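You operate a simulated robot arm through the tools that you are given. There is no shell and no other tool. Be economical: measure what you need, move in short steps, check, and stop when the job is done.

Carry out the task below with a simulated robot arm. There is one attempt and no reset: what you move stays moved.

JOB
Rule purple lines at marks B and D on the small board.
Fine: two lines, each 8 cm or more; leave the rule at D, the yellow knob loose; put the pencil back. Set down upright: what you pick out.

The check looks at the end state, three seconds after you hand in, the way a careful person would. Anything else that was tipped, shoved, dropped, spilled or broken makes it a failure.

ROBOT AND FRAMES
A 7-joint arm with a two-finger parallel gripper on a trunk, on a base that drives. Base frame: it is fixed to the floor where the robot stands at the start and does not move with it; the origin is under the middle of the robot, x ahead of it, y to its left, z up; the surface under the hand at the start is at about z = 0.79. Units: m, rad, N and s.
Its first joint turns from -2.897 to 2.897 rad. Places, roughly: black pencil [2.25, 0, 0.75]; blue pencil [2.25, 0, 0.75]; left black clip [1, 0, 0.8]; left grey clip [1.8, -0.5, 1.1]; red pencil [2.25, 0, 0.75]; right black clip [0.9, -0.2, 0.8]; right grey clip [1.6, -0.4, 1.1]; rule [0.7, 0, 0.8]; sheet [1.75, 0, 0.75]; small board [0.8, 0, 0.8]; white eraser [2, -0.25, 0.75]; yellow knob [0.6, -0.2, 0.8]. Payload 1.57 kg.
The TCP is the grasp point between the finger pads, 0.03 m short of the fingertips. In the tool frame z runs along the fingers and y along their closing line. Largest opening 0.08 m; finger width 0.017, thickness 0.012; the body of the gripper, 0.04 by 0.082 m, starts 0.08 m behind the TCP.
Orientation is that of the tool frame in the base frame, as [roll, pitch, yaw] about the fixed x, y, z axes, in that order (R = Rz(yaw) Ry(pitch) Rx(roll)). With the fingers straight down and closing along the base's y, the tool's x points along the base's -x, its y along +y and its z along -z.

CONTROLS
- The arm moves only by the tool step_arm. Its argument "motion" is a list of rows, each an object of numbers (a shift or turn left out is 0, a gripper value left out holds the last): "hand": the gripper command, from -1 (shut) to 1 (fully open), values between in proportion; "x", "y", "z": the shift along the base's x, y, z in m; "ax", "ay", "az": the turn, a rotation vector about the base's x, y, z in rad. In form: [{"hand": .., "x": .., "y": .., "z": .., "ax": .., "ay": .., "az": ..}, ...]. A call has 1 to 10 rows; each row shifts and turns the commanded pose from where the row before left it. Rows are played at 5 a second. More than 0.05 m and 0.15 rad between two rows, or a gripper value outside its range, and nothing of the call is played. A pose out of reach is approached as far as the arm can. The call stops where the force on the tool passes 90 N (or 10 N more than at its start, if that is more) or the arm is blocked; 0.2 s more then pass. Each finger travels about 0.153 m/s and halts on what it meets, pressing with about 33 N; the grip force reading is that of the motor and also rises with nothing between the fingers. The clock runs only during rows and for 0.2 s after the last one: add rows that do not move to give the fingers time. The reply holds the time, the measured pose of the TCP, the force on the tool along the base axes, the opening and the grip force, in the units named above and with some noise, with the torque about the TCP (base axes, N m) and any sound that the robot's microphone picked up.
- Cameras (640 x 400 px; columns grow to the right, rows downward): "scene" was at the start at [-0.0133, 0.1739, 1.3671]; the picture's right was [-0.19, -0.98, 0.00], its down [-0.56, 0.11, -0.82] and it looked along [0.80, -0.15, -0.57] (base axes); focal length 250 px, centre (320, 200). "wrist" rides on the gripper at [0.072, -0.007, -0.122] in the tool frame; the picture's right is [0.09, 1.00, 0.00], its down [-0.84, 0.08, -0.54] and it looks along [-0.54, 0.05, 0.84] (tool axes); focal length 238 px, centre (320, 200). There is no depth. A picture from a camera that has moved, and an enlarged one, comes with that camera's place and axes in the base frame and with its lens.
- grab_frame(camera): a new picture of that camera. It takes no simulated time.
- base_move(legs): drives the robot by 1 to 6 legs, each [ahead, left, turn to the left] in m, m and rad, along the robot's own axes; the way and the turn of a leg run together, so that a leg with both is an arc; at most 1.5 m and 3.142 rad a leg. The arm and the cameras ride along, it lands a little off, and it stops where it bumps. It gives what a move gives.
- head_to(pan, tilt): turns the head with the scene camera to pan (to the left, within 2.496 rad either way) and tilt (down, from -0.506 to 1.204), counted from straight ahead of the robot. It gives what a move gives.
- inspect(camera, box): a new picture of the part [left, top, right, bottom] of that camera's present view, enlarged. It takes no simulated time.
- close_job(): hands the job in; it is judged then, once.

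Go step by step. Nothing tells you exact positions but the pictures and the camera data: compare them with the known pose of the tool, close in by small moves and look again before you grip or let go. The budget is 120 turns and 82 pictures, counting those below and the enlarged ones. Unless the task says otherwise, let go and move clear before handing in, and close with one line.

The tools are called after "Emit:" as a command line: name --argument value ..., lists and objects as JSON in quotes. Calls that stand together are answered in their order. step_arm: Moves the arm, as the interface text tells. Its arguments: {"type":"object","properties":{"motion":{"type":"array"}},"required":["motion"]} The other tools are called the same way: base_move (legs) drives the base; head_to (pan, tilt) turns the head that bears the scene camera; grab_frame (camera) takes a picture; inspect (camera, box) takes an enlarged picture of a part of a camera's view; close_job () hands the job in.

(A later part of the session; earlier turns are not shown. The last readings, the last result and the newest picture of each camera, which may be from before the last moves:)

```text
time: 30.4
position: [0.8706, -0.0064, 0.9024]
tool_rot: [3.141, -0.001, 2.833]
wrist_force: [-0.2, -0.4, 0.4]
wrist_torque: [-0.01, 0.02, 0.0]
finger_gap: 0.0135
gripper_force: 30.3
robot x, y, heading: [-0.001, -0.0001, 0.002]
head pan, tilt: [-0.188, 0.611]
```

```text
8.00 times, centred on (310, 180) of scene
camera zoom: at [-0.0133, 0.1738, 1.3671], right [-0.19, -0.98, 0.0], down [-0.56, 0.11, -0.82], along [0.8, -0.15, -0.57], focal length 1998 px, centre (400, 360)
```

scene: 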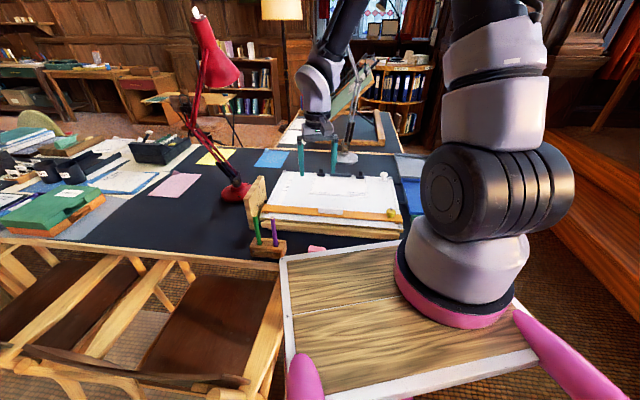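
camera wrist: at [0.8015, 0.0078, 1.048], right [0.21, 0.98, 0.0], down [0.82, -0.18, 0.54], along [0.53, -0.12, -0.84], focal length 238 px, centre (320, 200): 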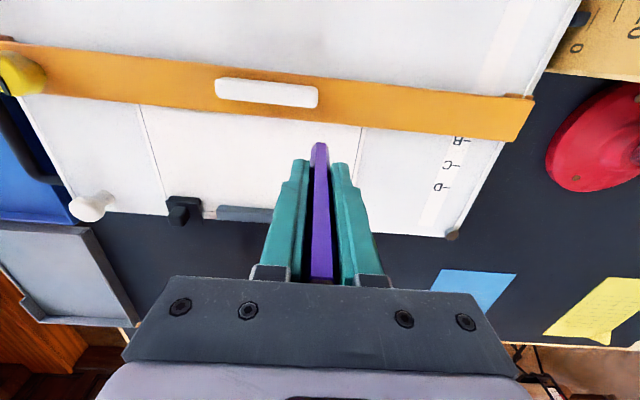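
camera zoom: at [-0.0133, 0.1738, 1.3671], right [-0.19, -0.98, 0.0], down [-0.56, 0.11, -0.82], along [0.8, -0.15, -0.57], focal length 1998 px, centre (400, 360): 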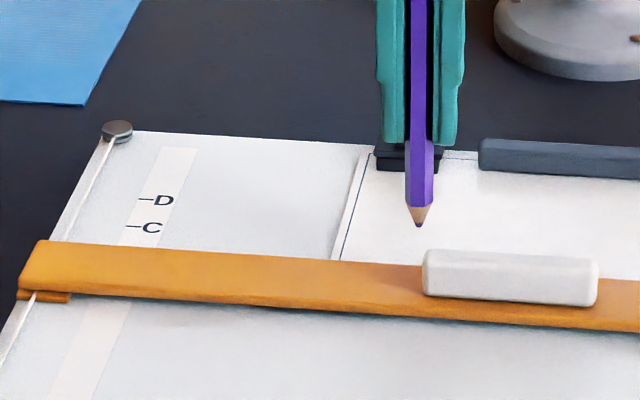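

Emit:
step_arm --motion '[{"z": -0.005}, {"z": -0.004}, {}]'

Emit:
step_arm --motion '[{"z": -0.002}, {}]'

Emit:
step_arm --motion '[{"z": -0.002}, {}]'

Emit:
inspect --camera "scene" --box '[270, 155, 350, 205]'

```text
time: 31.2
position: [0.8714, -0.0054, 0.8949]
tool_rot: [-3.141, 0.0, 2.835]
wrist_force: [-0.5, 0.4, -0.5]
wrist_torque: [-0.01, 0.03, 0.0]
finger_gap: 0.0135
gripper_force: 30.3
robot x, y, heading: [0.0007, -0.0018, 0.003]
head pan, tilt: [-0.188, 0.611]
```

```text
time: 31.8
position: [0.8698, -0.0059, 0.8929]
tool_rot: [3.141, 0.0, 2.836]
wrist_force: [-0.7, -0.4, -0.2]
wrist_torque: [-0.01, 0.02, 0.03]
finger_gap: 0.0133
gripper_force: 29.9
robot x, y, heading: [-0.0008, 0.0022, 0.004]
head pan, tilt: [-0.188, 0.611]
```

```text
time: 32.4
position: [0.8711, -0.0048, 0.8898]
tool_rot: [3.141, 0.0, 2.837]
wrist_force: [-0.3, 0.3, -0.5]
wrist_torque: [0.01, -0.04, -0.03]
finger_gap: 0.0135
gripper_force: 30.0
robot x, y, heading: [0.0001, 0.0023, 0.002]
head pan, tilt: [-0.188, 0.611]
```

```text
8.00 times, centred on (310, 180) of scene
camera zoom: at [-0.0133, 0.1739, 1.3671], right [-0.19, -0.98, 0.0], down [-0.56, 0.11, -0.82], along [0.8, -0.15, -0.57], focal length 1998 px, centre (400, 360)
```

zoom: 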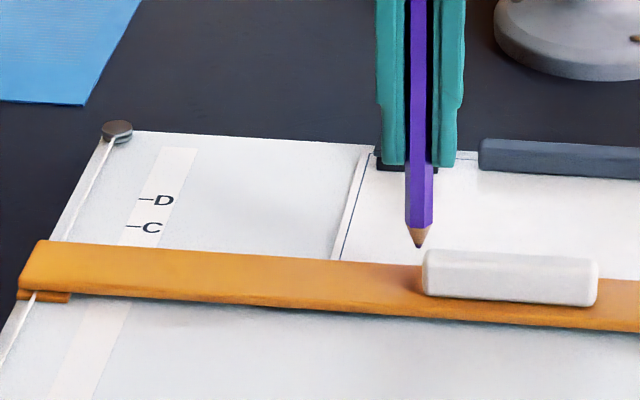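

Emit:
step_arm --motion '[{"z": -0.003}, {}]'

Emit:
step_arm --motion '[{"z": -0.002}, {}]'

Emit:
step_arm --motion '[{"z": -0.002}, {}]'

```text
time: 33.0
position: [0.8712, -0.0049, 0.887]
tool_rot: [3.141, 0.0, 2.835]
wrist_force: [-0.4, 0.4, -0.2]
wrist_torque: [-0.01, 0.01, 0.05]
finger_gap: 0.0136
gripper_force: 30.2
robot x, y, heading: [-0.0014, -0.0, 0.003]
head pan, tilt: [-0.188, 0.611]
```

```text
time: 33.6
position: [0.8714, -0.0051, 0.8844]
tool_rot: [3.141, 0.0, 2.834]
wrist_force: [0.5, -0.7, -0.6]
wrist_torque: [0.01, 0.0, 0.0]
finger_gap: 0.0137
gripper_force: 30.1
robot x, y, heading: [0.0014, -0.0001, -0.006]
head pan, tilt: [-0.188, 0.611]
```

```text
time: 34.2
position: [0.8705, -0.0047, 0.8825]
tool_rot: [-3.141, -0.001, 2.835]
wrist_force: [0.0, 0.4, -0.7]
wrist_torque: [0.0, -0.01, 0.04]
finger_gap: 0.0133
gripper_force: 29.9
robot x, y, heading: [-0.0021, 0.0014, -0.003]
head pan, tilt: [-0.188, 0.611]
```

Emit:
step_arm --motion '[{"z": -0.0015}, {}]'

Emit:
step_arm --motion '[{"z": -0.0015}, {}]'

Emit:
inspect --camera "scene" --box '[290, 165, 346, 200]'

```text
time: 34.8
position: [0.8712, -0.0049, 0.882]
tool_rot: [3.14, 0.001, 2.835]
wrist_force: [-0.3, 0.0, -0.2]
wrist_torque: [0.0, -0.02, 0.02]
finger_gap: 0.0135
gripper_force: 30.2
robot x, y, heading: [-0.0005, -0.0008, 0.001]
head pan, tilt: [-0.188, 0.611]
```

```text
time: 35.4
position: [0.8712, -0.0055, 0.88]
tool_rot: [3.141, 0.0, 2.836]
wrist_force: [0.2, -0.9, -0.6]
wrist_torque: [0.01, -0.02, 0.03]
finger_gap: 0.0136
gripper_force: 30.2
robot x, y, heading: [0.0022, -0.001, 0.001]
head pan, tilt: [-0.188, 0.611]
```

```text
11.43 times, centred on (318, 182) of scene
camera zoom: at [-0.0133, 0.1739, 1.3671], right [-0.19, -0.98, 0.0], down [-0.56, 0.11, -0.82], along [0.8, -0.15, -0.57], focal length 2854 px, centre (343, 400)
```

zoom: 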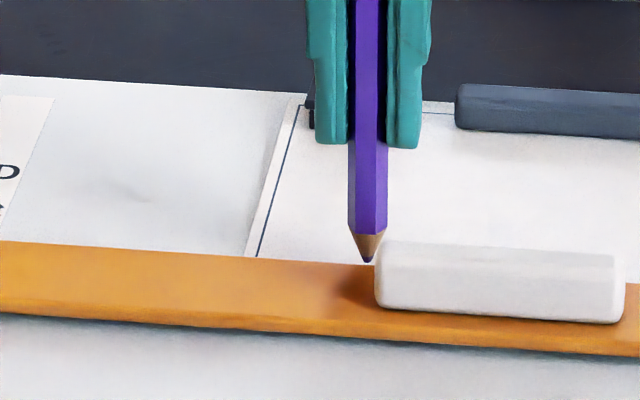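

Emit:
step_arm --motion '[{"z": -0.0015}, {}]'

Emit:
inspect --camera "wrist" --box '[270, 80, 398, 160]'

```text
time: 36.0
position: [0.8701, -0.0049, 0.8796]
tool_rot: [-3.141, 0.0, 2.834]
wrist_force: [-0.4, -0.7, -0.1]
wrist_torque: [-0.01, 0.02, -0.01]
finger_gap: 0.0134
gripper_force: 30.0
robot x, y, heading: [0.0016, -0.0028, -0.003]
head pan, tilt: [-0.188, 0.611]
```

```text
5.00 times, centred on (334, 120) of wrist
camera zoom: at [0.7997, 0.0093, 1.0009], right [0.21, 0.98, 0.0], down [0.82, -0.18, 0.54], along [0.53, -0.12, -0.84], focal length 1192 px, centre (250, 600)
```

zoom: 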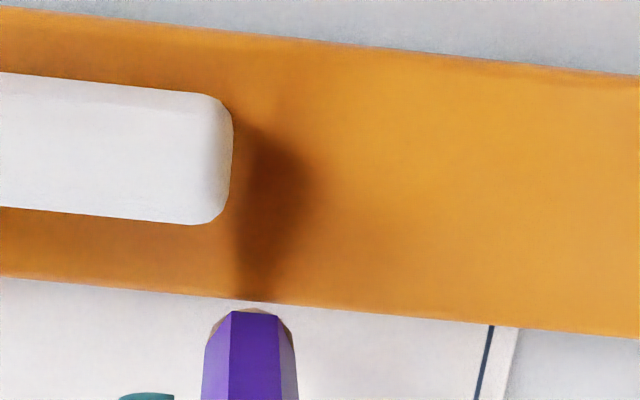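

Emit:
step_arm --motion '[{"z": -0.0015}, {}]'

Emit:
step_arm --motion '[{"z": -0.0015}, {}]'

Emit:
step_arm --motion '[{"z": -0.0015}, {}]'

```text
time: 36.6
position: [0.8697, -0.005, 0.8778]
tool_rot: [-3.14, -0.001, 2.835]
wrist_force: [-0.5, 0.1, -0.6]
wrist_torque: [0.0, -0.04, 0.01]
finger_gap: 0.0135
gripper_force: 29.6
robot x, y, heading: [-0.0009, -0.001, 0.002]
head pan, tilt: [-0.188, 0.611]
```

```text
time: 37.2
position: [0.8702, -0.0054, 0.8762]
tool_rot: [-3.14, 0.0, 2.835]
wrist_force: [0.2, -0.1, -0.9]
wrist_torque: [0.03, 0.0, 0.01]
finger_gap: 0.0133
gripper_force: 30.2
robot x, y, heading: [-0.0036, -0.0012, 0.004]
head pan, tilt: [-0.188, 0.611]
```

```text
time: 37.8
position: [0.8702, -0.0061, 0.8755]
tool_rot: [3.141, 0.0, 2.833]
wrist_force: [3.6, -0.6, 1.0]
wrist_torque: [-0.02, -0.16, -0.04]
finger_gap: 0.0136
gripper_force: 30.2
robot x, y, heading: [-0.0015, -0.0015, -0.003]
head pan, tilt: [-0.188, 0.611]
```

Emit:
inspect --camera "scene" --box '[300, 170, 340, 195]'

Emit:
inspect --camera "wrist" --box '[270, 80, 398, 160]'

```text
16.00 times, centred on (320, 182) of scene
camera zoom: at [-0.0133, 0.1738, 1.3671], right [-0.19, -0.98, 0.0], down [-0.56, 0.11, -0.82], along [0.8, -0.15, -0.57], focal length 3995 px, centre (320, 480)
```

zoom: 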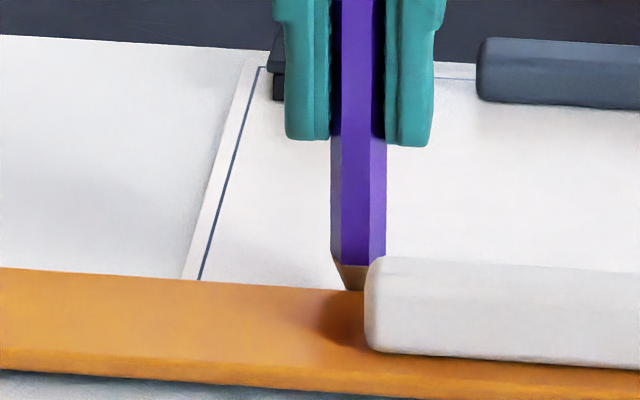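

```text
5.00 times, centred on (334, 120) of wrist
camera zoom: at [0.7998, 0.0088, 0.9967], right [0.21, 0.98, 0.0], down [0.82, -0.18, 0.54], along [0.53, -0.12, -0.84], focal length 1192 px, centre (250, 600)
```

zoom: 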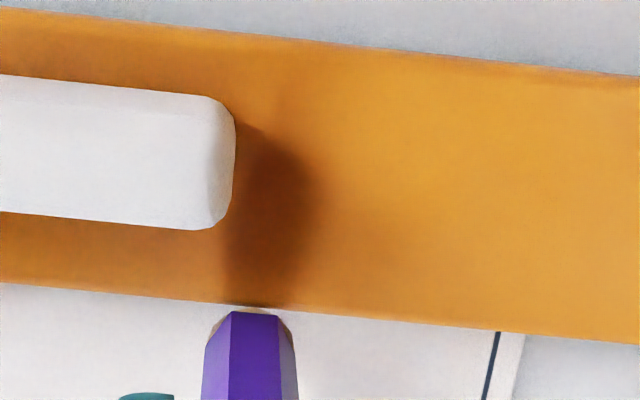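

The cone of the pencil is just brushing the rule's edge. I'll shift 2 mm up the board and continue down to the paper.

Emit:
step_arm --motion '[{"x": 0.0019, "y": -0.0006}, {}]'

Emit:
step_arm --motion '[{"z": -0.0015}, {}]'

Emit:
step_arm --motion '[{"z": -0.0015}, {}]'

```text
time: 38.4
position: [0.8728, -0.0067, 0.8751]
tool_rot: [-3.141, 0.001, 2.833]
wrist_force: [0.1, -0.7, -0.3]
wrist_torque: [0.04, 0.01, 0.06]
finger_gap: 0.0133
gripper_force: 30.3
robot x, y, heading: [0.0029, 0.0014, -0.001]
head pan, tilt: [-0.188, 0.611]
```

```text
time: 39.0
position: [0.8732, -0.0064, 0.8732]
tool_rot: [3.14, 0.001, 2.834]
wrist_force: [-1.5, -0.3, 1.5]
wrist_torque: [-0.05, 0.09, 0.04]
finger_gap: 0.0134
gripper_force: 29.8
robot x, y, heading: [-0.0018, -0.0039, -0.004]
head pan, tilt: [-0.188, 0.611]
```

```text
time: 39.6
position: [0.8719, -0.0051, 0.8728]
tool_rot: [3.137, 0.002, 2.834]
wrist_force: [-3.8, -0.7, 16.9]
wrist_torque: [-0.08, 0.28, 0.0]
finger_gap: 0.0134
gripper_force: 30.2
robot x, y, heading: [0.0005, 0.0023, -0.002]
head pan, tilt: [-0.188, 0.611]
```

The paper is touched. I'll ease off 0.8 mm and draw 6 cm along the rule toward -r, then check.

Emit:
step_arm --motion '[{"z": -0.0}, {"z": 0.0008}, {"x": -0.0047, "y": -0.0142}, {"x": -0.0047, "y": -0.0142}, {"x": -0.0047, "y": -0.0142}, {"x": -0.0047, "y": -0.0142}]'

Emit:
inspect --camera "wrist" --box '[260, 80, 420, 180]'

```text
time: 41.0
position: [0.8529, -0.0618, 0.8736]
tool_rot: [-3.14, 0.003, 2.834]
wrist_force: [3.4, 1.4, 6.2]
wrist_torque: [0.14, -0.26, -0.02]
finger_gap: 0.0131
gripper_force: 30.1
robot x, y, heading: [-0.0029, 0.0014, -0.002]
head pan, tilt: [-0.188, 0.611]
```

```text
4.00 times, centred on (340, 130) of wrist
camera zoom: at [0.7821, -0.0477, 0.9948], right [0.21, 0.98, 0.0], down [0.82, -0.18, 0.54], along [0.53, -0.12, -0.84], focal length 953 px, centre (240, 480)
```

zoom: 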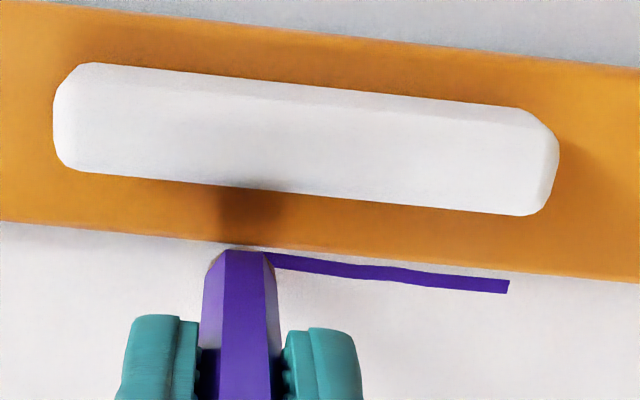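

The line is drawing well but converging on the rule, so the true direction is nearer 16.5°. I'll continue 8 cm with the corrected direction.

Emit:
step_arm --motion '[{"x": -0.0035, "y": -0.0145}, {"x": -0.0041, "y": -0.0144}, {"x": -0.0042, "y": -0.0144}, {"x": -0.0042, "y": -0.0144}, {"x": -0.0042, "y": -0.0144}]'

Emit:
inspect --camera "wrist" --box '[260, 80, 420, 180]'

```text
time: 42.2
position: [0.8325, -0.1343, 0.8732]
tool_rot: [3.141, -0.001, 2.834]
wrist_force: [1.3, 2.7, 6.6]
wrist_torque: [0.23, -0.04, 0.02]
finger_gap: 0.0137
gripper_force: 29.9
robot x, y, heading: [0.003, -0.0023, -0.004]
head pan, tilt: [-0.188, 0.611]
```

```text
4.00 times, centred on (340, 130) of wrist
camera zoom: at [0.7623, -0.1198, 0.9947], right [0.21, 0.98, 0.0], down [0.82, -0.18, 0.54], along [0.53, -0.12, -0.84], focal length 953 px, centre (240, 480)
```

zoom: 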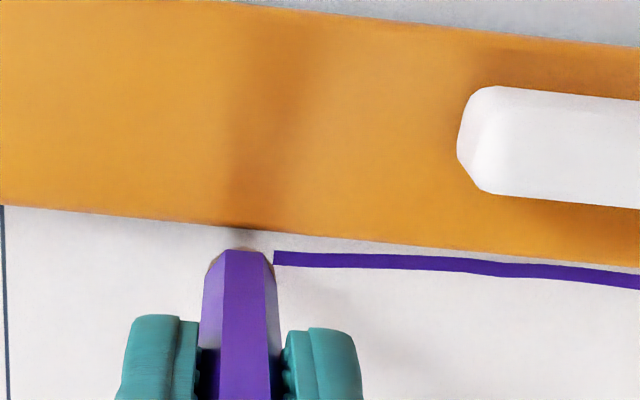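

Line B is about 13 cm long. I'll lift and check it against mark B.

Emit:
step_arm --motion '[{"z": 0.0372}, {"z": 0.04}, {"z": 0.04}, {"x": -0.02736, "y": 0.0375}, {"x": -0.02736, "y": 0.0375}, {"x": -0.02736, "y": 0.0375}, {"x": -0.02736, "y": 0.0375}]'

Emit:
grab_frame --camera "wrist"

Emit:
inspect --camera "scene" --box '[260, 150, 390, 231]'

```text
time: 43.8
position: [0.7228, 0.0162, 0.9914]
tool_rot: [-3.14, 0.001, 2.833]
wrist_force: [-0.2, 0.2, -0.7]
wrist_torque: [0.06, 0.02, 0.03]
finger_gap: 0.0133
gripper_force: 29.8
robot x, y, heading: [0.001, 0.0021, -0.003]
head pan, tilt: [-0.188, 0.611]
```

```text
32 pictures are left
camera wrist: at [0.652, 0.0301, 1.1135], right [0.22, 0.98, 0.0], down [0.82, -0.18, 0.54], along [0.53, -0.12, -0.84], focal length 238 px, centre (320, 200)
```

wrist: 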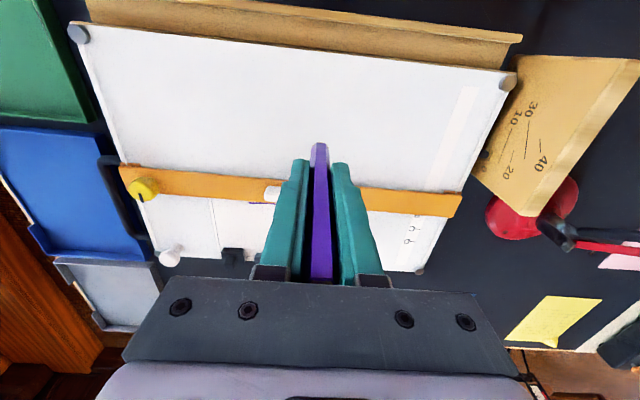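

```text
4.92 times, centred on (325, 190) of scene
camera zoom: at [-0.0128, 0.1734, 1.3672], right [-0.19, -0.98, 0.0], down [-0.56, 0.11, -0.82], along [0.8, -0.15, -0.57], focal length 1229 px, centre (295, 247)
```

zoom: 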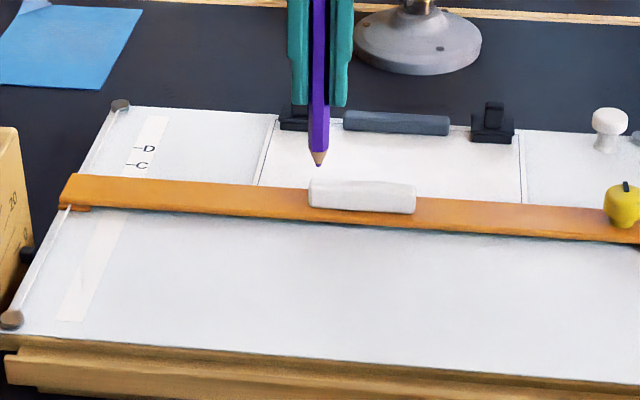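

Emit:
step_arm --motion '[{"x": -0.02736, "y": 0.0375}, {"x": -0.02736, "y": 0.0375}, {"x": -0.02736, "y": 0.0375}, {"x": -0.02736, "y": 0.0375}, {"x": -0.02732, "y": 0.0376}, {"z": -0.04}, {"z": -0.04}, {}]'

Emit:
inspect --camera "scene" --box '[240, 180, 320, 260]'

```text
time: 45.6
position: [0.5863, 0.2049, 0.9098]
tool_rot: [-3.141, 0.0, 2.835]
wrist_force: [0.4, -0.5, -1.2]
wrist_torque: [0.02, 0.0, -0.05]
finger_gap: 0.0133
gripper_force: 30.1
robot x, y, heading: [-0.0011, -0.0028, 0.002]
head pan, tilt: [-0.188, 0.611]
```

```text
5.00 times, centred on (280, 220) of scene
camera zoom: at [-0.0135, 0.1739, 1.3671], right [-0.19, -0.98, 0.0], down [-0.56, 0.11, -0.82], along [0.8, -0.15, -0.57], focal length 1248 px, centre (520, 100)
```

zoom: 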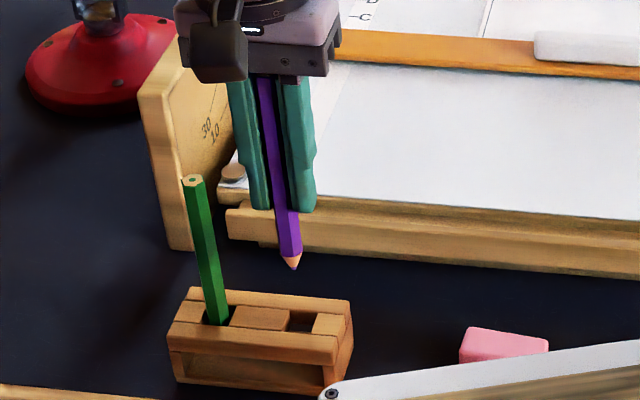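

The point is above its hole, so I'll lower it gradually.

Emit:
step_arm --motion '[{"z": -0.03}, {"z": -0.025}, {"z": -0.015}, {}]'

Emit:
step_arm --motion '[{"z": -0.006}, {"z": -0.005}, {}]'

```text
time: 46.6
position: [0.5865, 0.2034, 0.8405]
tool_rot: [3.141, 0.0, 2.836]
wrist_force: [-0.4, -0.4, -0.1]
wrist_torque: [0.01, 0.01, -0.03]
finger_gap: 0.0133
gripper_force: 30.6
robot x, y, heading: [0.0005, -0.0004, 0.002]
head pan, tilt: [-0.188, 0.611]
```

```text
time: 47.4
position: [0.5853, 0.2038, 0.8298]
tool_rot: [3.141, -0.001, 2.832]
wrist_force: [0.0, 1.0, -0.3]
wrist_torque: [-0.01, -0.03, 0.04]
finger_gap: 0.0134
gripper_force: 30.1
robot x, y, heading: [-0.0017, 0.0029, -0.0]
head pan, tilt: [-0.188, 0.611]
```

Emit:
step_arm --motion '[{"z": -0.002}, {"hand": 0.3}, {}, {}]'

Emit:
inspect --camera "scene" --box '[240, 180, 320, 260]'

```text
time: 48.4
position: [0.5869, 0.2019, 0.8281]
tool_rot: [3.141, -0.001, 2.833]
wrist_force: [-0.3, 0.0, 0.1]
wrist_torque: [0.0, 0.01, 0.05]
finger_gap: 0.0518
gripper_force: 0.1
robot x, y, heading: [0.0025, 0.0006, 0.002]
head pan, tilt: [-0.188, 0.611]
```

```text
5.00 times, centred on (280, 220) of scene
camera zoom: at [-0.0133, 0.1739, 1.3671], right [-0.19, -0.98, 0.0], down [-0.56, 0.11, -0.82], along [0.8, -0.15, -0.57], focal length 1248 px, centre (520, 100)
```

zoom: 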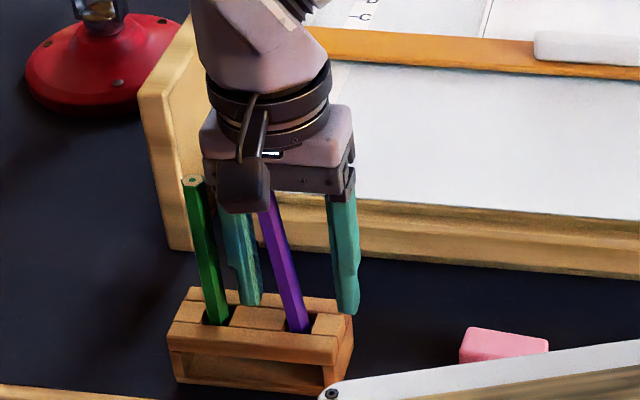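

The pencil is back, leaning slightly; I'll check it after retracting. I'll go up and back to the rule's handle.

Emit:
step_arm --motion '[{"z": 0.045}, {"z": 0.045}, {"z": 0.045}]'

Emit:
grab_frame --camera "wrist"

Emit:
step_arm --motion '[{"x": 0.0301, "y": -0.0313, "hand": 1, "az": 0.14}, {"x": 0.0301, "y": -0.0313, "az": 0.14}, {"x": 0.0301, "y": -0.0313, "az": 0.14}, {"x": 0.0301, "y": -0.0313, "az": 0.14}, {"x": 0.0301, "y": -0.0313, "az": 0.14}, {"x": 0.0301, "y": -0.0313, "az": 0.14}, {"x": 0.0301, "y": -0.0313, "az": 0.14}, {"x": 0.0301, "y": -0.0313, "az": 0.14}, {"az": 0.14}, {"az": 0.14}]'

Emit:
step_arm --motion '[{"az": 0.14}, {"az": 0.043}, {"z": -0.025}]'

Emit:
grab_frame --camera "wrist"

Emit:
inspect --camera "scene" --box '[230, 160, 350, 260]'

```text
time: 49.2
position: [0.5878, 0.2016, 0.9611]
tool_rot: [-3.141, 0.0, 2.837]
wrist_force: [0.4, -0.9, 0.1]
wrist_torque: [-0.04, 0.02, 0.0]
finger_gap: 0.0522
gripper_force: 0.2
robot x, y, heading: [-0.0008, -0.0015, -0.002]
head pan, tilt: [-0.188, 0.611]
```

```text
28 pictures are left
camera wrist: at [0.5173, 0.2165, 1.0822], right [0.21, 0.98, 0.0], down [0.82, -0.18, 0.54], along [0.53, -0.12, -0.84], focal length 238 px, centre (320, 200)
```

wrist: 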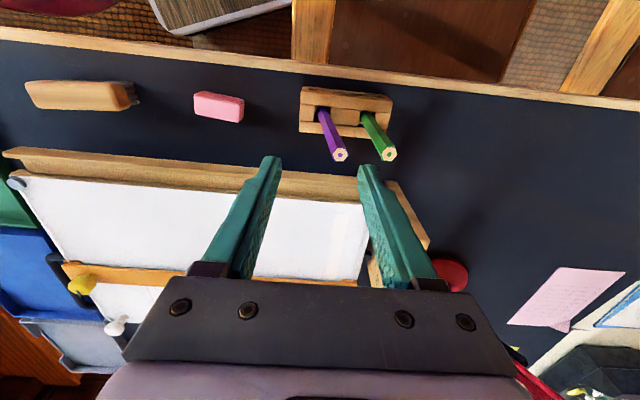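

```text
time: 51.4
position: [0.8261, -0.0466, 0.9612]
tool_rot: [3.141, 0.001, -2.048]
wrist_force: [0.4, 0.1, 0.5]
wrist_torque: [0.01, 0.0, -0.05]
finger_gap: 0.08
gripper_force: 0.0
robot x, y, heading: [0.0007, 0.0005, 0.003]
head pan, tilt: [-0.188, 0.611]
```

```text
time: 52.2
position: [0.8286, -0.0491, 0.9381]
tool_rot: [-3.14, 0.0, -1.864]
wrist_force: [-0.3, 1.1, 0.8]
wrist_torque: [0.01, 0.01, 0.01]
finger_gap: 0.0799
gripper_force: 0.1
robot x, y, heading: [0.0051, -0.0021, 0.003]
head pan, tilt: [-0.188, 0.611]
```

```text
27 pictures are left
camera wrist: at [0.8137, -0.12, 1.0582], right [-0.98, 0.2, 0.0], down [0.17, 0.82, 0.54], along [0.11, 0.53, -0.84], focal length 238 px, centre (320, 200)
```

wrist: 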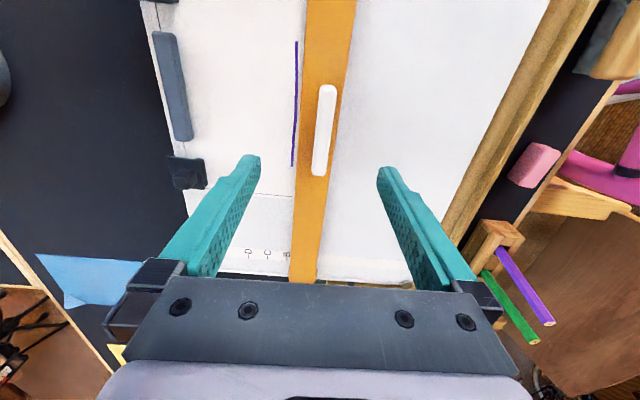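

```text
4.00 times, centred on (290, 210) of scene
camera zoom: at [-0.0135, 0.1739, 1.3671], right [-0.19, -0.98, 0.0], down [-0.56, 0.11, -0.82], along [0.8, -0.15, -0.57], focal length 999 px, centre (440, 160)
```

zoom: 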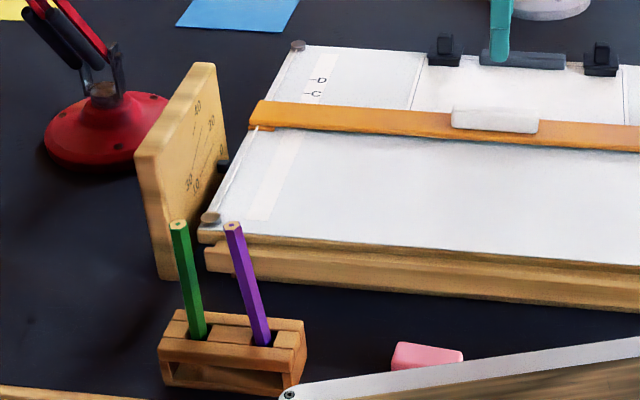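

Line B looks good. Now I'll grip the handle and slide the rule about 6 cm to D.

Emit:
step_arm --motion '[{"z": -0.045, "x": -0.001, "y": -0.001}, {"z": -0.04}, {"z": -0.0035}, {"hand": -1}, {}, {}]'

Emit:
step_arm --motion '[{"x": 0.0193, "y": -0.0059, "z": 0.0006}, {"x": 0.0193, "y": -0.0059, "z": 0.0006}, {"x": 0.0193, "y": -0.0059, "z": 0.0006}, {}]'

Emit:
step_arm --motion '[{"hand": 1}, {}, {}, {"z": 0.04}, {"z": 0.04}, {"x": 0.01, "y": 0.045}, {"y": 0.045}, {"y": 0.04}]'

Emit:
inspect --camera "wrist" --box '[240, 120, 368, 200]'

```text
time: 53.6
position: [0.8264, -0.0487, 0.8459]
tool_rot: [3.14, -0.001, -1.866]
wrist_force: [0.0, 1.6, -4.8]
wrist_torque: [-0.29, -0.14, -0.63]
finger_gap: 0.016
gripper_force: 31.6
robot x, y, heading: [0.0004, -0.0003, 0.0]
head pan, tilt: [-0.188, 0.611]
```

```text
time: 54.6
position: [0.8867, -0.0686, 0.8494]
tool_rot: [-3.139, 0.001, -1.866]
wrist_force: [1.7, -6.9, -4.0]
wrist_torque: [-0.55, -0.13, -0.55]
finger_gap: 0.0158
gripper_force: 31.5
robot x, y, heading: [-0.0021, -0.0003, 0.003]
head pan, tilt: [-0.188, 0.611]
```

```text
time: 56.4
position: [0.8945, 0.0612, 0.9315]
tool_rot: [-3.141, 0.001, -1.869]
wrist_force: [0.5, -1.2, -0.4]
wrist_torque: [0.07, 0.03, 0.04]
finger_gap: 0.0799
gripper_force: 0.1
robot x, y, heading: [-0.0017, -0.0024, 0.0]
head pan, tilt: [-0.188, 0.611]
```

```text
5.00 times, centred on (304, 160) of wrist
camera zoom: at [0.8787, -0.0107, 1.0532], right [-0.98, 0.2, 0.0], down [0.17, 0.82, 0.54], along [0.11, 0.53, -0.84], focal length 1192 px, centre (400, 400)
```

zoom: 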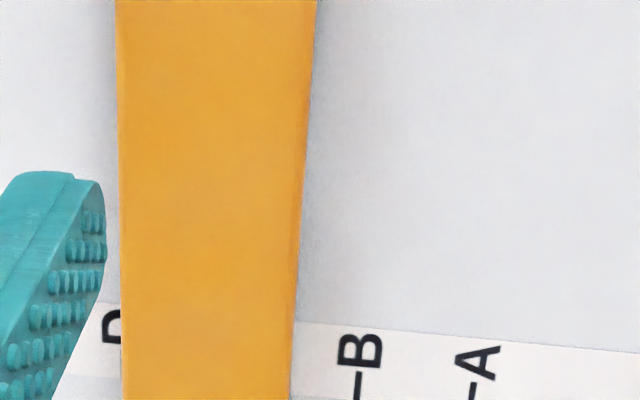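

The rule's edge now sits about 2 mm below D's tick. I'll return to fetch the purple pencil.

Emit:
step_arm --motion '[{"z": 0.04}, {"x": -0.0382, "y": 0.0174, "hand": 0.4, "az": -0.14}, {"x": -0.0382, "y": 0.0174, "az": -0.14}, {"x": -0.0382, "y": 0.0174, "az": -0.14}, {"x": -0.0382, "y": 0.0174, "az": -0.14}, {"x": -0.0382, "y": 0.0174, "az": -0.14}, {"x": -0.0382, "y": 0.0174, "az": -0.14}, {"x": -0.0382, "y": 0.0174, "az": -0.14}, {"x": -0.0383, "y": 0.0173, "az": -0.14}, {"az": -0.14}]'

Emit:
step_arm --motion '[{"az": -0.14}, {"az": -0.14}, {"az": -0.043}, {"z": -0.045}, {}]'

Emit:
grab_frame --camera "wrist"

```text
time: 58.6
position: [0.5866, 0.2019, 0.9717]
tool_rot: [3.141, 0.0, -3.128]
wrist_force: [0.2, 0.0, 0.0]
wrist_torque: [0.05, 0.02, -0.03]
finger_gap: 0.0562
gripper_force: 0.0
robot x, y, heading: [-0.0003, -0.0016, 0.003]
head pan, tilt: [-0.188, 0.611]
```

```text
time: 59.8
position: [0.5901, 0.2017, 0.9246]
tool_rot: [-3.141, 0.001, 2.835]
wrist_force: [-0.9, -0.8, -0.5]
wrist_torque: [0.0, -0.03, 0.0]
finger_gap: 0.0558
gripper_force: 0.0
robot x, y, heading: [-0.0003, 0.0013, -0.004]
head pan, tilt: [-0.188, 0.611]
```

```text
24 pictures are left
camera wrist: at [0.5198, 0.2174, 1.0458], right [0.21, 0.98, 0.0], down [0.82, -0.18, 0.54], along [0.53, -0.12, -0.84], focal length 238 px, centre (320, 200)
```

wrist: 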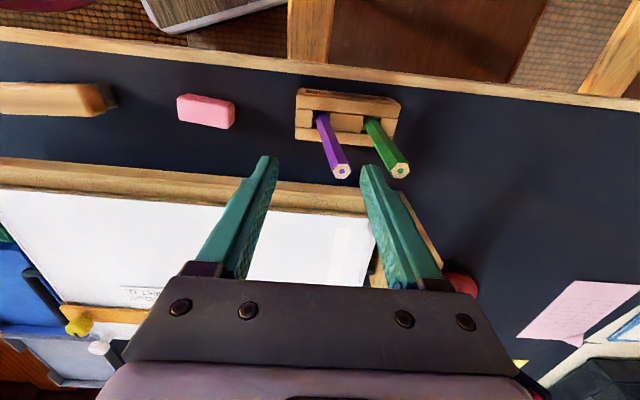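

Emit:
step_arm --motion '[{"y": 0.004, "x": 0.001, "z": -0.035}, {"z": -0.035}, {"z": -0.027}, {}]'

Emit:
grab_frame --camera "wrist"

```text
time: 60.8
position: [0.5893, 0.2072, 0.8282]
tool_rot: [3.141, 0.0, 2.833]
wrist_force: [-0.1, 0.4, 0.2]
wrist_torque: [0.0, 0.01, 0.01]
finger_gap: 0.0559
gripper_force: 0.2
robot x, y, heading: [-0.0003, 0.0023, 0.007]
head pan, tilt: [-0.188, 0.611]
```

```text
23 pictures are left
camera wrist: at [0.5192, 0.2212, 0.9496], right [0.21, 0.98, 0.0], down [0.82, -0.18, 0.54], along [0.53, -0.12, -0.84], focal length 238 px, centre (320, 200)
```

wrist: 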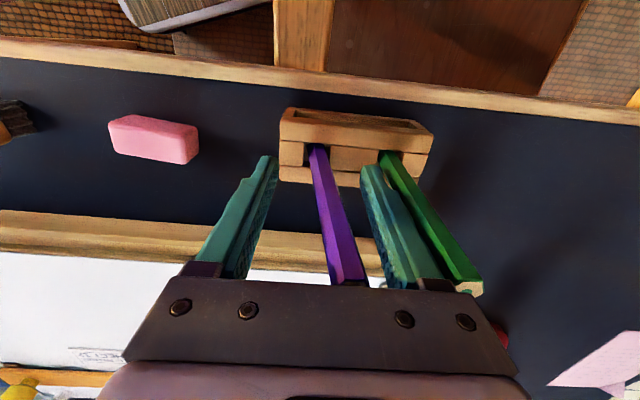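

Emit:
step_arm --motion '[{"hand": -1}, {}, {}, {"z": 0.03}, {"z": 0.04}, {"z": 0.05}, {}]'

Emit:
inspect --camera "scene" --box '[240, 150, 336, 250]'

Emit:
grab_frame --camera "wrist"

```text
time: 62.4
position: [0.5909, 0.2055, 0.9477]
tool_rot: [3.141, 0.0, 2.836]
wrist_force: [-0.6, 0.8, -0.5]
wrist_torque: [0.03, 0.09, -0.01]
finger_gap: 0.0137
gripper_force: 29.8
robot x, y, heading: [0.0005, -0.0011, 0.002]
head pan, tilt: [-0.188, 0.611]
```

```text
4.00 times, centred on (288, 200) of scene
camera zoom: at [-0.0132, 0.174, 1.3671], right [-0.19, -0.98, 0.0], down [-0.56, 0.11, -0.82], along [0.8, -0.15, -0.57], focal length 999 px, centre (448, 200)
```

zoom: 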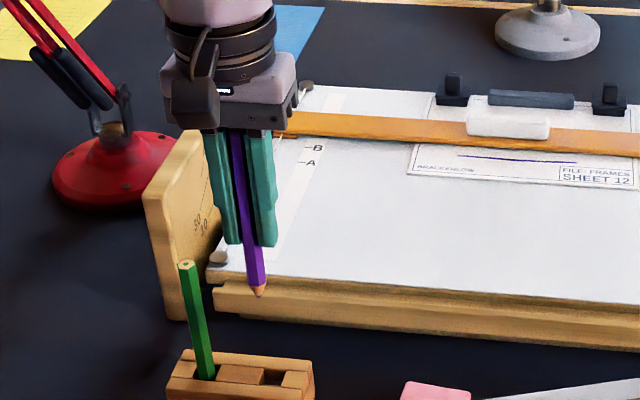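

```text
21 pictures are left
camera wrist: at [0.5201, 0.2202, 1.0695], right [0.21, 0.98, 0.0], down [0.82, -0.18, 0.54], along [0.53, -0.12, -0.84], focal length 238 px, centre (320, 200)
```

wrist: 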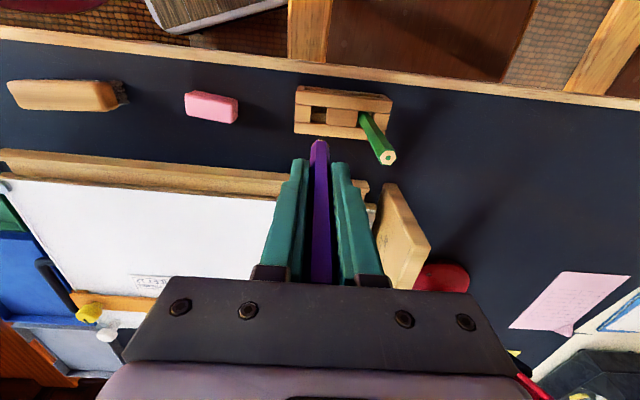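

The pencil is held again with a slight lean, its point about 4 mm nearer the robot. I'll carry it to the start of line D.

Emit:
step_arm --motion '[{"z": 0.02}, {"x": 0.0382, "y": -0.0256}, {"x": 0.0382, "y": -0.0256}, {"x": 0.0382, "y": -0.0256}, {"x": 0.0382, "y": -0.0256}, {"x": 0.0382, "y": -0.0256}, {"x": 0.0382, "y": -0.0256}, {"x": 0.0382, "y": -0.0256}, {"x": 0.0382, "y": -0.0256}, {"x": 0.0382, "y": -0.0256}]'

Emit:
step_arm --motion '[{"z": -0.04}, {"z": -0.03}, {"z": -0.01}, {}]'

Emit:
inspect --camera "wrist" --box '[260, 80, 420, 180]'

Emit:
inspect --camera "scene" --box '[290, 145, 346, 180]'

```text
time: 64.6
position: [0.9331, -0.0224, 0.9684]
tool_rot: [3.141, 0.0, 2.837]
wrist_force: [-1.2, 0.5, 0.2]
wrist_torque: [-0.06, -0.01, -0.01]
finger_gap: 0.0135
gripper_force: 30.3
robot x, y, heading: [-0.0022, 0.0013, 0.003]
head pan, tilt: [-0.188, 0.611]
```

```text
time: 65.6
position: [0.9329, -0.0239, 0.8891]
tool_rot: [-3.141, 0.0, 2.835]
wrist_force: [-0.6, 1.0, -0.5]
wrist_torque: [0.03, 0.03, -0.03]
finger_gap: 0.0135
gripper_force: 30.0
robot x, y, heading: [-0.0007, 0.0027, 0.005]
head pan, tilt: [-0.188, 0.611]
```

```text
4.00 times, centred on (340, 130) of wrist
camera zoom: at [0.8624, -0.0091, 1.0093], right [0.21, 0.98, 0.0], down [0.82, -0.18, 0.54], along [0.53, -0.12, -0.84], focal length 953 px, centre (240, 480)
```

zoom: 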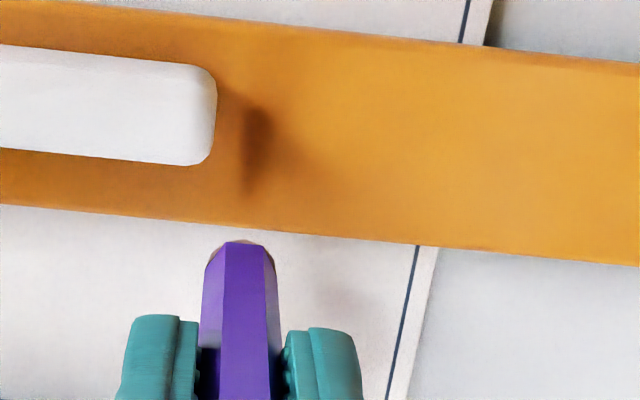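

```text
11.43 times, centred on (318, 162) of scene
camera zoom: at [-0.0133, 0.1738, 1.3671], right [-0.19, -0.98, 0.0], down [-0.56, 0.11, -0.82], along [0.8, -0.15, -0.57], focal length 2854 px, centre (343, 629)
```

zoom: 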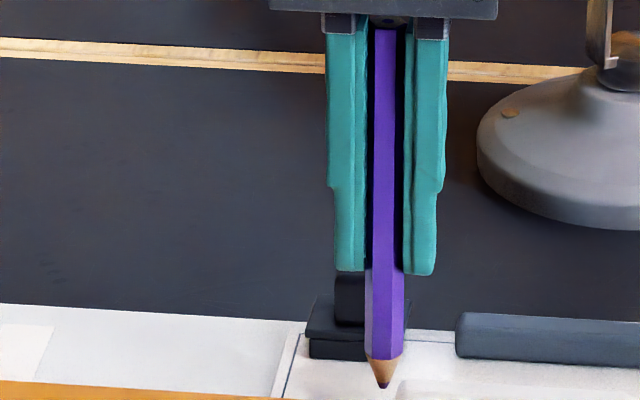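

Emit:
step_arm --motion '[{"z": -0.006}, {"z": -0.003}, {}]'

Emit:
step_arm --motion '[{"z": -0.0015}, {}]'

Emit:
step_arm --motion '[{"z": -0.0015}, {}]'

Emit:
inspect --camera "wrist" --box '[260, 80, 420, 180]'

```text
time: 66.4
position: [0.9341, -0.0222, 0.8795]
tool_rot: [-3.142, 0.0, 2.834]
wrist_force: [1.2, 0.0, 1.4]
wrist_torque: [-0.02, -0.1, -0.02]
finger_gap: 0.0134
gripper_force: 29.9
robot x, y, heading: [0.0047, 0.0011, 0.001]
head pan, tilt: [-0.188, 0.611]
```

```text
time: 67.0
position: [0.934, -0.0232, 0.8781]
tool_rot: [-3.14, 0.0, 2.834]
wrist_force: [2.5, -0.8, 1.4]
wrist_torque: [-0.07, -0.2, 0.01]
finger_gap: 0.0136
gripper_force: 30.6
robot x, y, heading: [-0.0015, 0.0001, -0.0]
head pan, tilt: [-0.188, 0.611]
```

```text
time: 67.6
position: [0.933, -0.0237, 0.8766]
tool_rot: [-3.139, 0.0, 2.834]
wrist_force: [2.6, -0.3, 1.7]
wrist_torque: [-0.05, -0.14, 0.02]
finger_gap: 0.0135
gripper_force: 30.3
robot x, y, heading: [-0.0017, -0.0014, -0.001]
head pan, tilt: [-0.188, 0.611]
```

```text
4.00 times, centred on (340, 130) of wrist
camera zoom: at [0.8634, -0.0093, 0.9981], right [0.21, 0.98, 0.0], down [0.82, -0.18, 0.54], along [0.53, -0.12, -0.84], focal length 953 px, centre (240, 480)
```

zoom: 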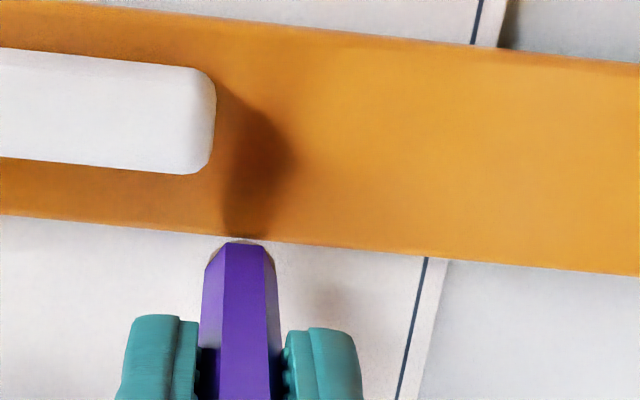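

Emit:
step_arm --motion '[{"x": 0.0014, "y": -0.0004}, {}]'

Emit:
step_arm --motion '[{"z": -0.0015}, {}]'

Emit:
step_arm --motion '[{"z": -0.001}, {}]'

```text
time: 68.2
position: [0.9354, -0.024, 0.8768]
tool_rot: [3.14, 0.0, 2.835]
wrist_force: [0.2, 0.0, 0.8]
wrist_torque: [0.0, -0.01, 0.0]
finger_gap: 0.0134
gripper_force: 30.1
robot x, y, heading: [0.0022, -0.0001, -0.0]
head pan, tilt: [-0.188, 0.611]
```

```text
time: 68.8
position: [0.9351, -0.0248, 0.875]
tool_rot: [3.141, -0.001, 2.836]
wrist_force: [-0.2, 0.0, -0.1]
wrist_torque: [0.0, 0.02, -0.01]
finger_gap: 0.0136
gripper_force: 30.5
robot x, y, heading: [-0.002, -0.0037, 0.002]
head pan, tilt: [-0.188, 0.611]
```

```text
time: 69.4
position: [0.9341, -0.0244, 0.8743]
tool_rot: [3.141, 0.0, 2.836]
wrist_force: [2.1, -0.4, 0.7]
wrist_torque: [-0.03, -0.14, 0.01]
finger_gap: 0.0136
gripper_force: 30.1
robot x, y, heading: [-0.0009, -0.0001, -0.003]
head pan, tilt: [-0.188, 0.611]
```

Emit:
step_arm --motion '[{"x": 0.001, "y": -0.0003}, {"z": -0.001}, {}]'

Emit:
step_arm --motion '[{"z": -0.0012}, {}]'

Emit:
inspect --camera "scene" --box '[280, 150, 344, 190]'

```text
time: 70.2
position: [0.9349, -0.0241, 0.873]
tool_rot: [3.141, 0.001, 2.835]
wrist_force: [-2.7, -0.3, 4.5]
wrist_torque: [-0.01, 0.22, -0.03]
finger_gap: 0.0137
gripper_force: 30.2
robot x, y, heading: [-0.0022, 0.0036, 0.001]
head pan, tilt: [-0.188, 0.611]
```

```text
time: 70.8
position: [0.9348, -0.0241, 0.8743]
tool_rot: [3.142, 0.001, 2.834]
wrist_force: [-3.8, -0.1, 11.0]
wrist_torque: [0.01, 0.25, 0.01]
finger_gap: 0.0136
gripper_force: 30.4
robot x, y, heading: [0.0006, 0.0002, 0.002]
head pan, tilt: [-0.188, 0.611]
```

```text
10.00 times, centred on (312, 170) of scene
camera zoom: at [-0.0139, 0.1739, 1.3671], right [-0.19, -0.98, 0.0], down [-0.56, 0.11, -0.82], along [0.8, -0.15, -0.57], focal length 2497 px, centre (400, 500)
```

zoom: 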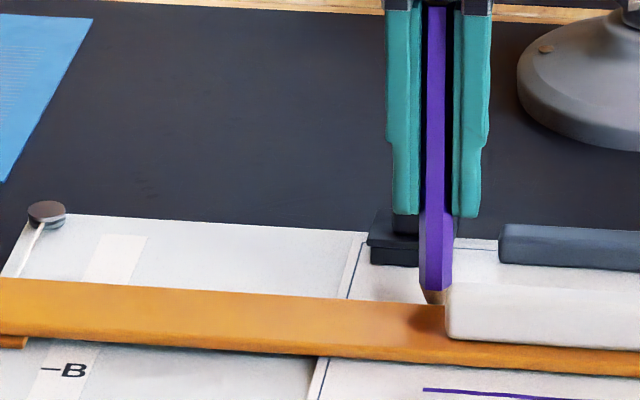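

The paper is touched. Drawing line D.

Emit:
step_arm --motion '[{"z": 0.0004}, {"x": -0.0043, "y": -0.0143}, {"x": -0.0044, "y": -0.0143}, {"x": -0.0044, "y": -0.0143}, {"x": -0.0044, "y": -0.0143}]'

Emit:
inspect --camera "wrist" --box '[260, 80, 420, 180]'

```text
time: 72.0
position: [0.9182, -0.0804, 0.8723]
tool_rot: [3.141, 0.001, 2.837]
wrist_force: [1.8, 8.5, 18.7]
wrist_torque: [0.67, -0.2, -0.03]
finger_gap: 0.0134
gripper_force: 30.3
robot x, y, heading: [0.0024, -0.0009, -0.0]
head pan, tilt: [-0.188, 0.611]
```

```text
4.00 times, centred on (340, 130) of wrist
camera zoom: at [0.8476, -0.0652, 0.9941], right [0.21, 0.98, 0.0], down [0.82, -0.18, 0.54], along [0.53, -0.11, -0.84], focal length 953 px, centre (240, 480)
```

zoom: 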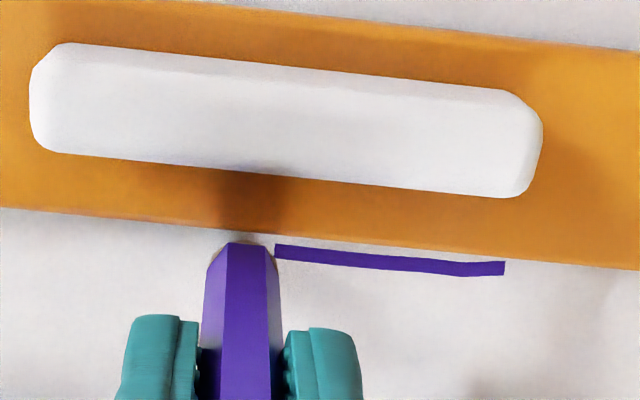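

Emit:
step_arm --motion '[{"x": -0.0044, "y": -0.0143, "z": 0.0006}, {"x": -0.0044, "y": -0.0143}, {"x": -0.0044, "y": -0.0143}, {"x": -0.0044, "y": -0.0143}, {"x": -0.0033, "y": -0.0107}]'

Emit:
inspect --camera "wrist" --box '[260, 80, 420, 180]'

```text
time: 73.2
position: [0.8974, -0.1491, 0.8726]
tool_rot: [3.141, 0.001, 2.834]
wrist_force: [1.1, 7.1, 16.8]
wrist_torque: [0.69, -0.08, -0.01]
finger_gap: 0.0135
gripper_force: 29.2
robot x, y, heading: [-0.0006, -0.0009, 0.002]
head pan, tilt: [-0.188, 0.611]
```

```text
4.00 times, centred on (340, 130) of wrist
camera zoom: at [0.8264, -0.1342, 0.994], right [0.21, 0.98, 0.0], down [0.82, -0.18, 0.54], along [0.53, -0.12, -0.84], focal length 953 px, centre (240, 480)
```

zoom: 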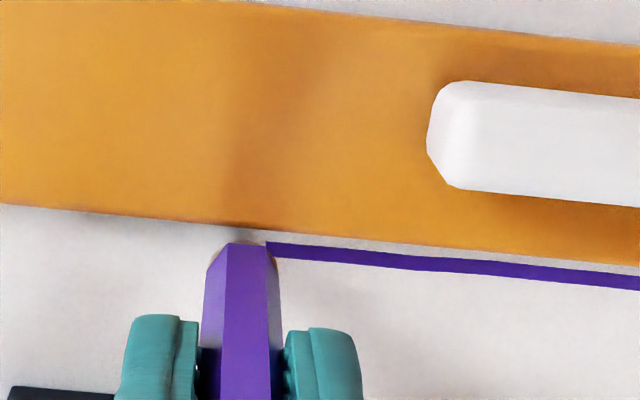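

Line D is done, about 13 cm. I'll lift and carry the pencil back over the stand, straightening its small lean.

Emit:
step_arm --motion '[{"z": 0.038}, {"z": 0.04}, {"z": 0.04}, {"x": -0.0256, "y": 0.0297}, {"x": -0.0256, "y": 0.0297}, {"x": -0.0257, "y": 0.0297}, {"x": -0.0257, "y": 0.0297}, {"x": -0.0257, "y": 0.0297}, {"x": -0.0257, "y": 0.0297}, {"x": -0.0257, "y": 0.0297}]'

Emit:
step_arm --motion '[{"x": -0.0257, "y": 0.0297}, {"x": -0.0257, "y": 0.0297}, {"x": -0.0257, "y": 0.0297}, {"x": -0.0257, "y": 0.0297}, {"x": -0.0257, "y": 0.0255, "ay": -0.05}, {"x": -0.0025}, {"z": -0.035}, {"z": -0.035}, {}]'

Emit:
inspect --camera "scene" --box '[240, 180, 320, 260]'

Emit:
grab_frame --camera "wrist"

```text
time: 75.4
position: [0.7149, 0.0585, 0.9915]
tool_rot: [-3.141, 0.0, 2.832]
wrist_force: [0.7, -0.5, -0.2]
wrist_torque: [0.08, 0.02, 0.01]
finger_gap: 0.0136
gripper_force: 29.7
robot x, y, heading: [0.0013, 0.0003, 0.002]
head pan, tilt: [-0.188, 0.611]
```

```text
time: 77.4
position: [0.5892, 0.2033, 0.9198]
tool_rot: [3.128, 0.048, 2.834]
wrist_force: [-0.4, -0.9, 0.0]
wrist_torque: [0.01, 0.0, 0.01]
finger_gap: 0.0134
gripper_force: 30.2
robot x, y, heading: [0.0005, -0.0012, -0.001]
head pan, tilt: [-0.188, 0.611]
```

```text
5.00 times, centred on (280, 220) of scene
camera zoom: at [-0.0134, 0.1739, 1.3671], right [-0.19, -0.98, 0.0], down [-0.56, 0.11, -0.82], along [0.8, -0.15, -0.57], focal length 1248 px, centre (520, 100)
```

zoom: 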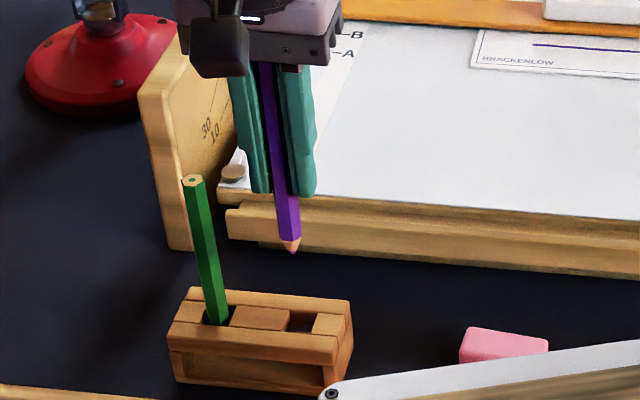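

```text
13 pictures are left
camera wrist: at [0.5105, 0.2173, 1.0386], right [0.21, 0.98, 0.01], down [0.79, -0.18, 0.58], along [0.57, -0.12, -0.81], focal length 238 px, centre (320, 200)
```

wrist: 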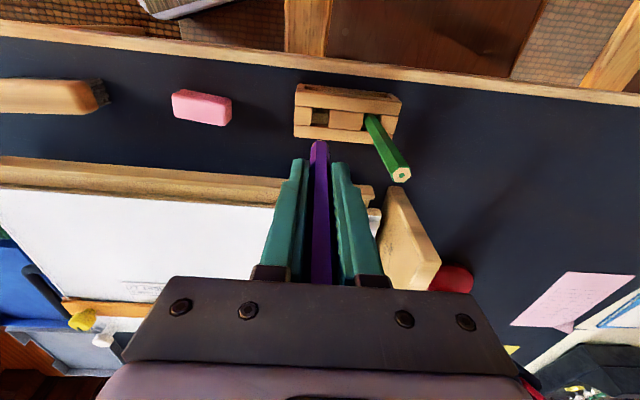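

Emit:
step_arm --motion '[{"z": -0.03}, {"z": -0.03}, {"z": -0.025}, {}]'

Emit:
step_arm --motion '[{"z": -0.005}, {"z": -0.003}, {}]'

Emit:
step_arm --motion '[{"z": -0.002}, {}]'

```text
time: 78.4
position: [0.5878, 0.2035, 0.8358]
tool_rot: [3.127, 0.048, 2.834]
wrist_force: [-10.3, 1.5, -2.1]
wrist_torque: [0.12, 0.57, -0.03]
finger_gap: 0.0134
gripper_force: 30.1
robot x, y, heading: [-0.0061, -0.0029, 0.003]
head pan, tilt: [-0.188, 0.611]
```

```text
time: 79.2
position: [0.588, 0.2037, 0.8279]
tool_rot: [3.125, 0.046, 2.835]
wrist_force: [-8.8, 4.9, 0.7]
wrist_torque: [0.28, 0.49, 0.0]
finger_gap: 0.0137
gripper_force: 30.1
robot x, y, heading: [-0.0003, -0.0033, -0.0]
head pan, tilt: [-0.188, 0.611]
```

```text
time: 79.8
position: [0.588, 0.2025, 0.826]
tool_rot: [3.125, 0.047, 2.835]
wrist_force: [-6.2, 3.7, 3.0]
wrist_torque: [0.18, 0.4, 0.02]
finger_gap: 0.0134
gripper_force: 29.7
robot x, y, heading: [-0.0001, -0.0007, -0.003]
head pan, tilt: [-0.188, 0.611]
```

The hole wall is pushing sideways, so I'll ease over until it is neutral.

Emit:
step_arm --motion '[{"x": -0.0025, "y": 0.001}, {}]'

Emit:
step_arm --motion '[{"z": -0.0015}, {}]'

Emit:
inspect --camera "scene" --box '[240, 180, 320, 260]'

```text
time: 80.4
position: [0.5849, 0.2032, 0.8257]
tool_rot: [3.126, 0.048, 2.832]
wrist_force: [0.4, 0.0, 0.7]
wrist_torque: [-0.01, -0.03, 0.02]
finger_gap: 0.0137
gripper_force: 30.0
robot x, y, heading: [-0.0011, -0.0012, 0.003]
head pan, tilt: [-0.188, 0.611]
```

```text
time: 81.0
position: [0.584, 0.2054, 0.8251]
tool_rot: [3.127, 0.051, 2.834]
wrist_force: [2.3, -1.8, 8.2]
wrist_torque: [-0.01, -0.05, -0.01]
finger_gap: 0.0135
gripper_force: 30.0
robot x, y, heading: [-0.0012, -0.0008, 0.001]
head pan, tilt: [-0.188, 0.611]
```

```text
5.00 times, centred on (280, 220) of scene
camera zoom: at [-0.0135, 0.1738, 1.3671], right [-0.19, -0.98, 0.0], down [-0.56, 0.11, -0.82], along [0.8, -0.15, -0.57], focal length 1248 px, centre (520, 100)
```

zoom: 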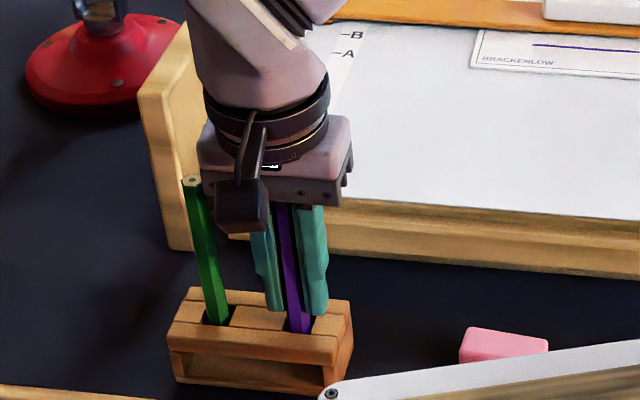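

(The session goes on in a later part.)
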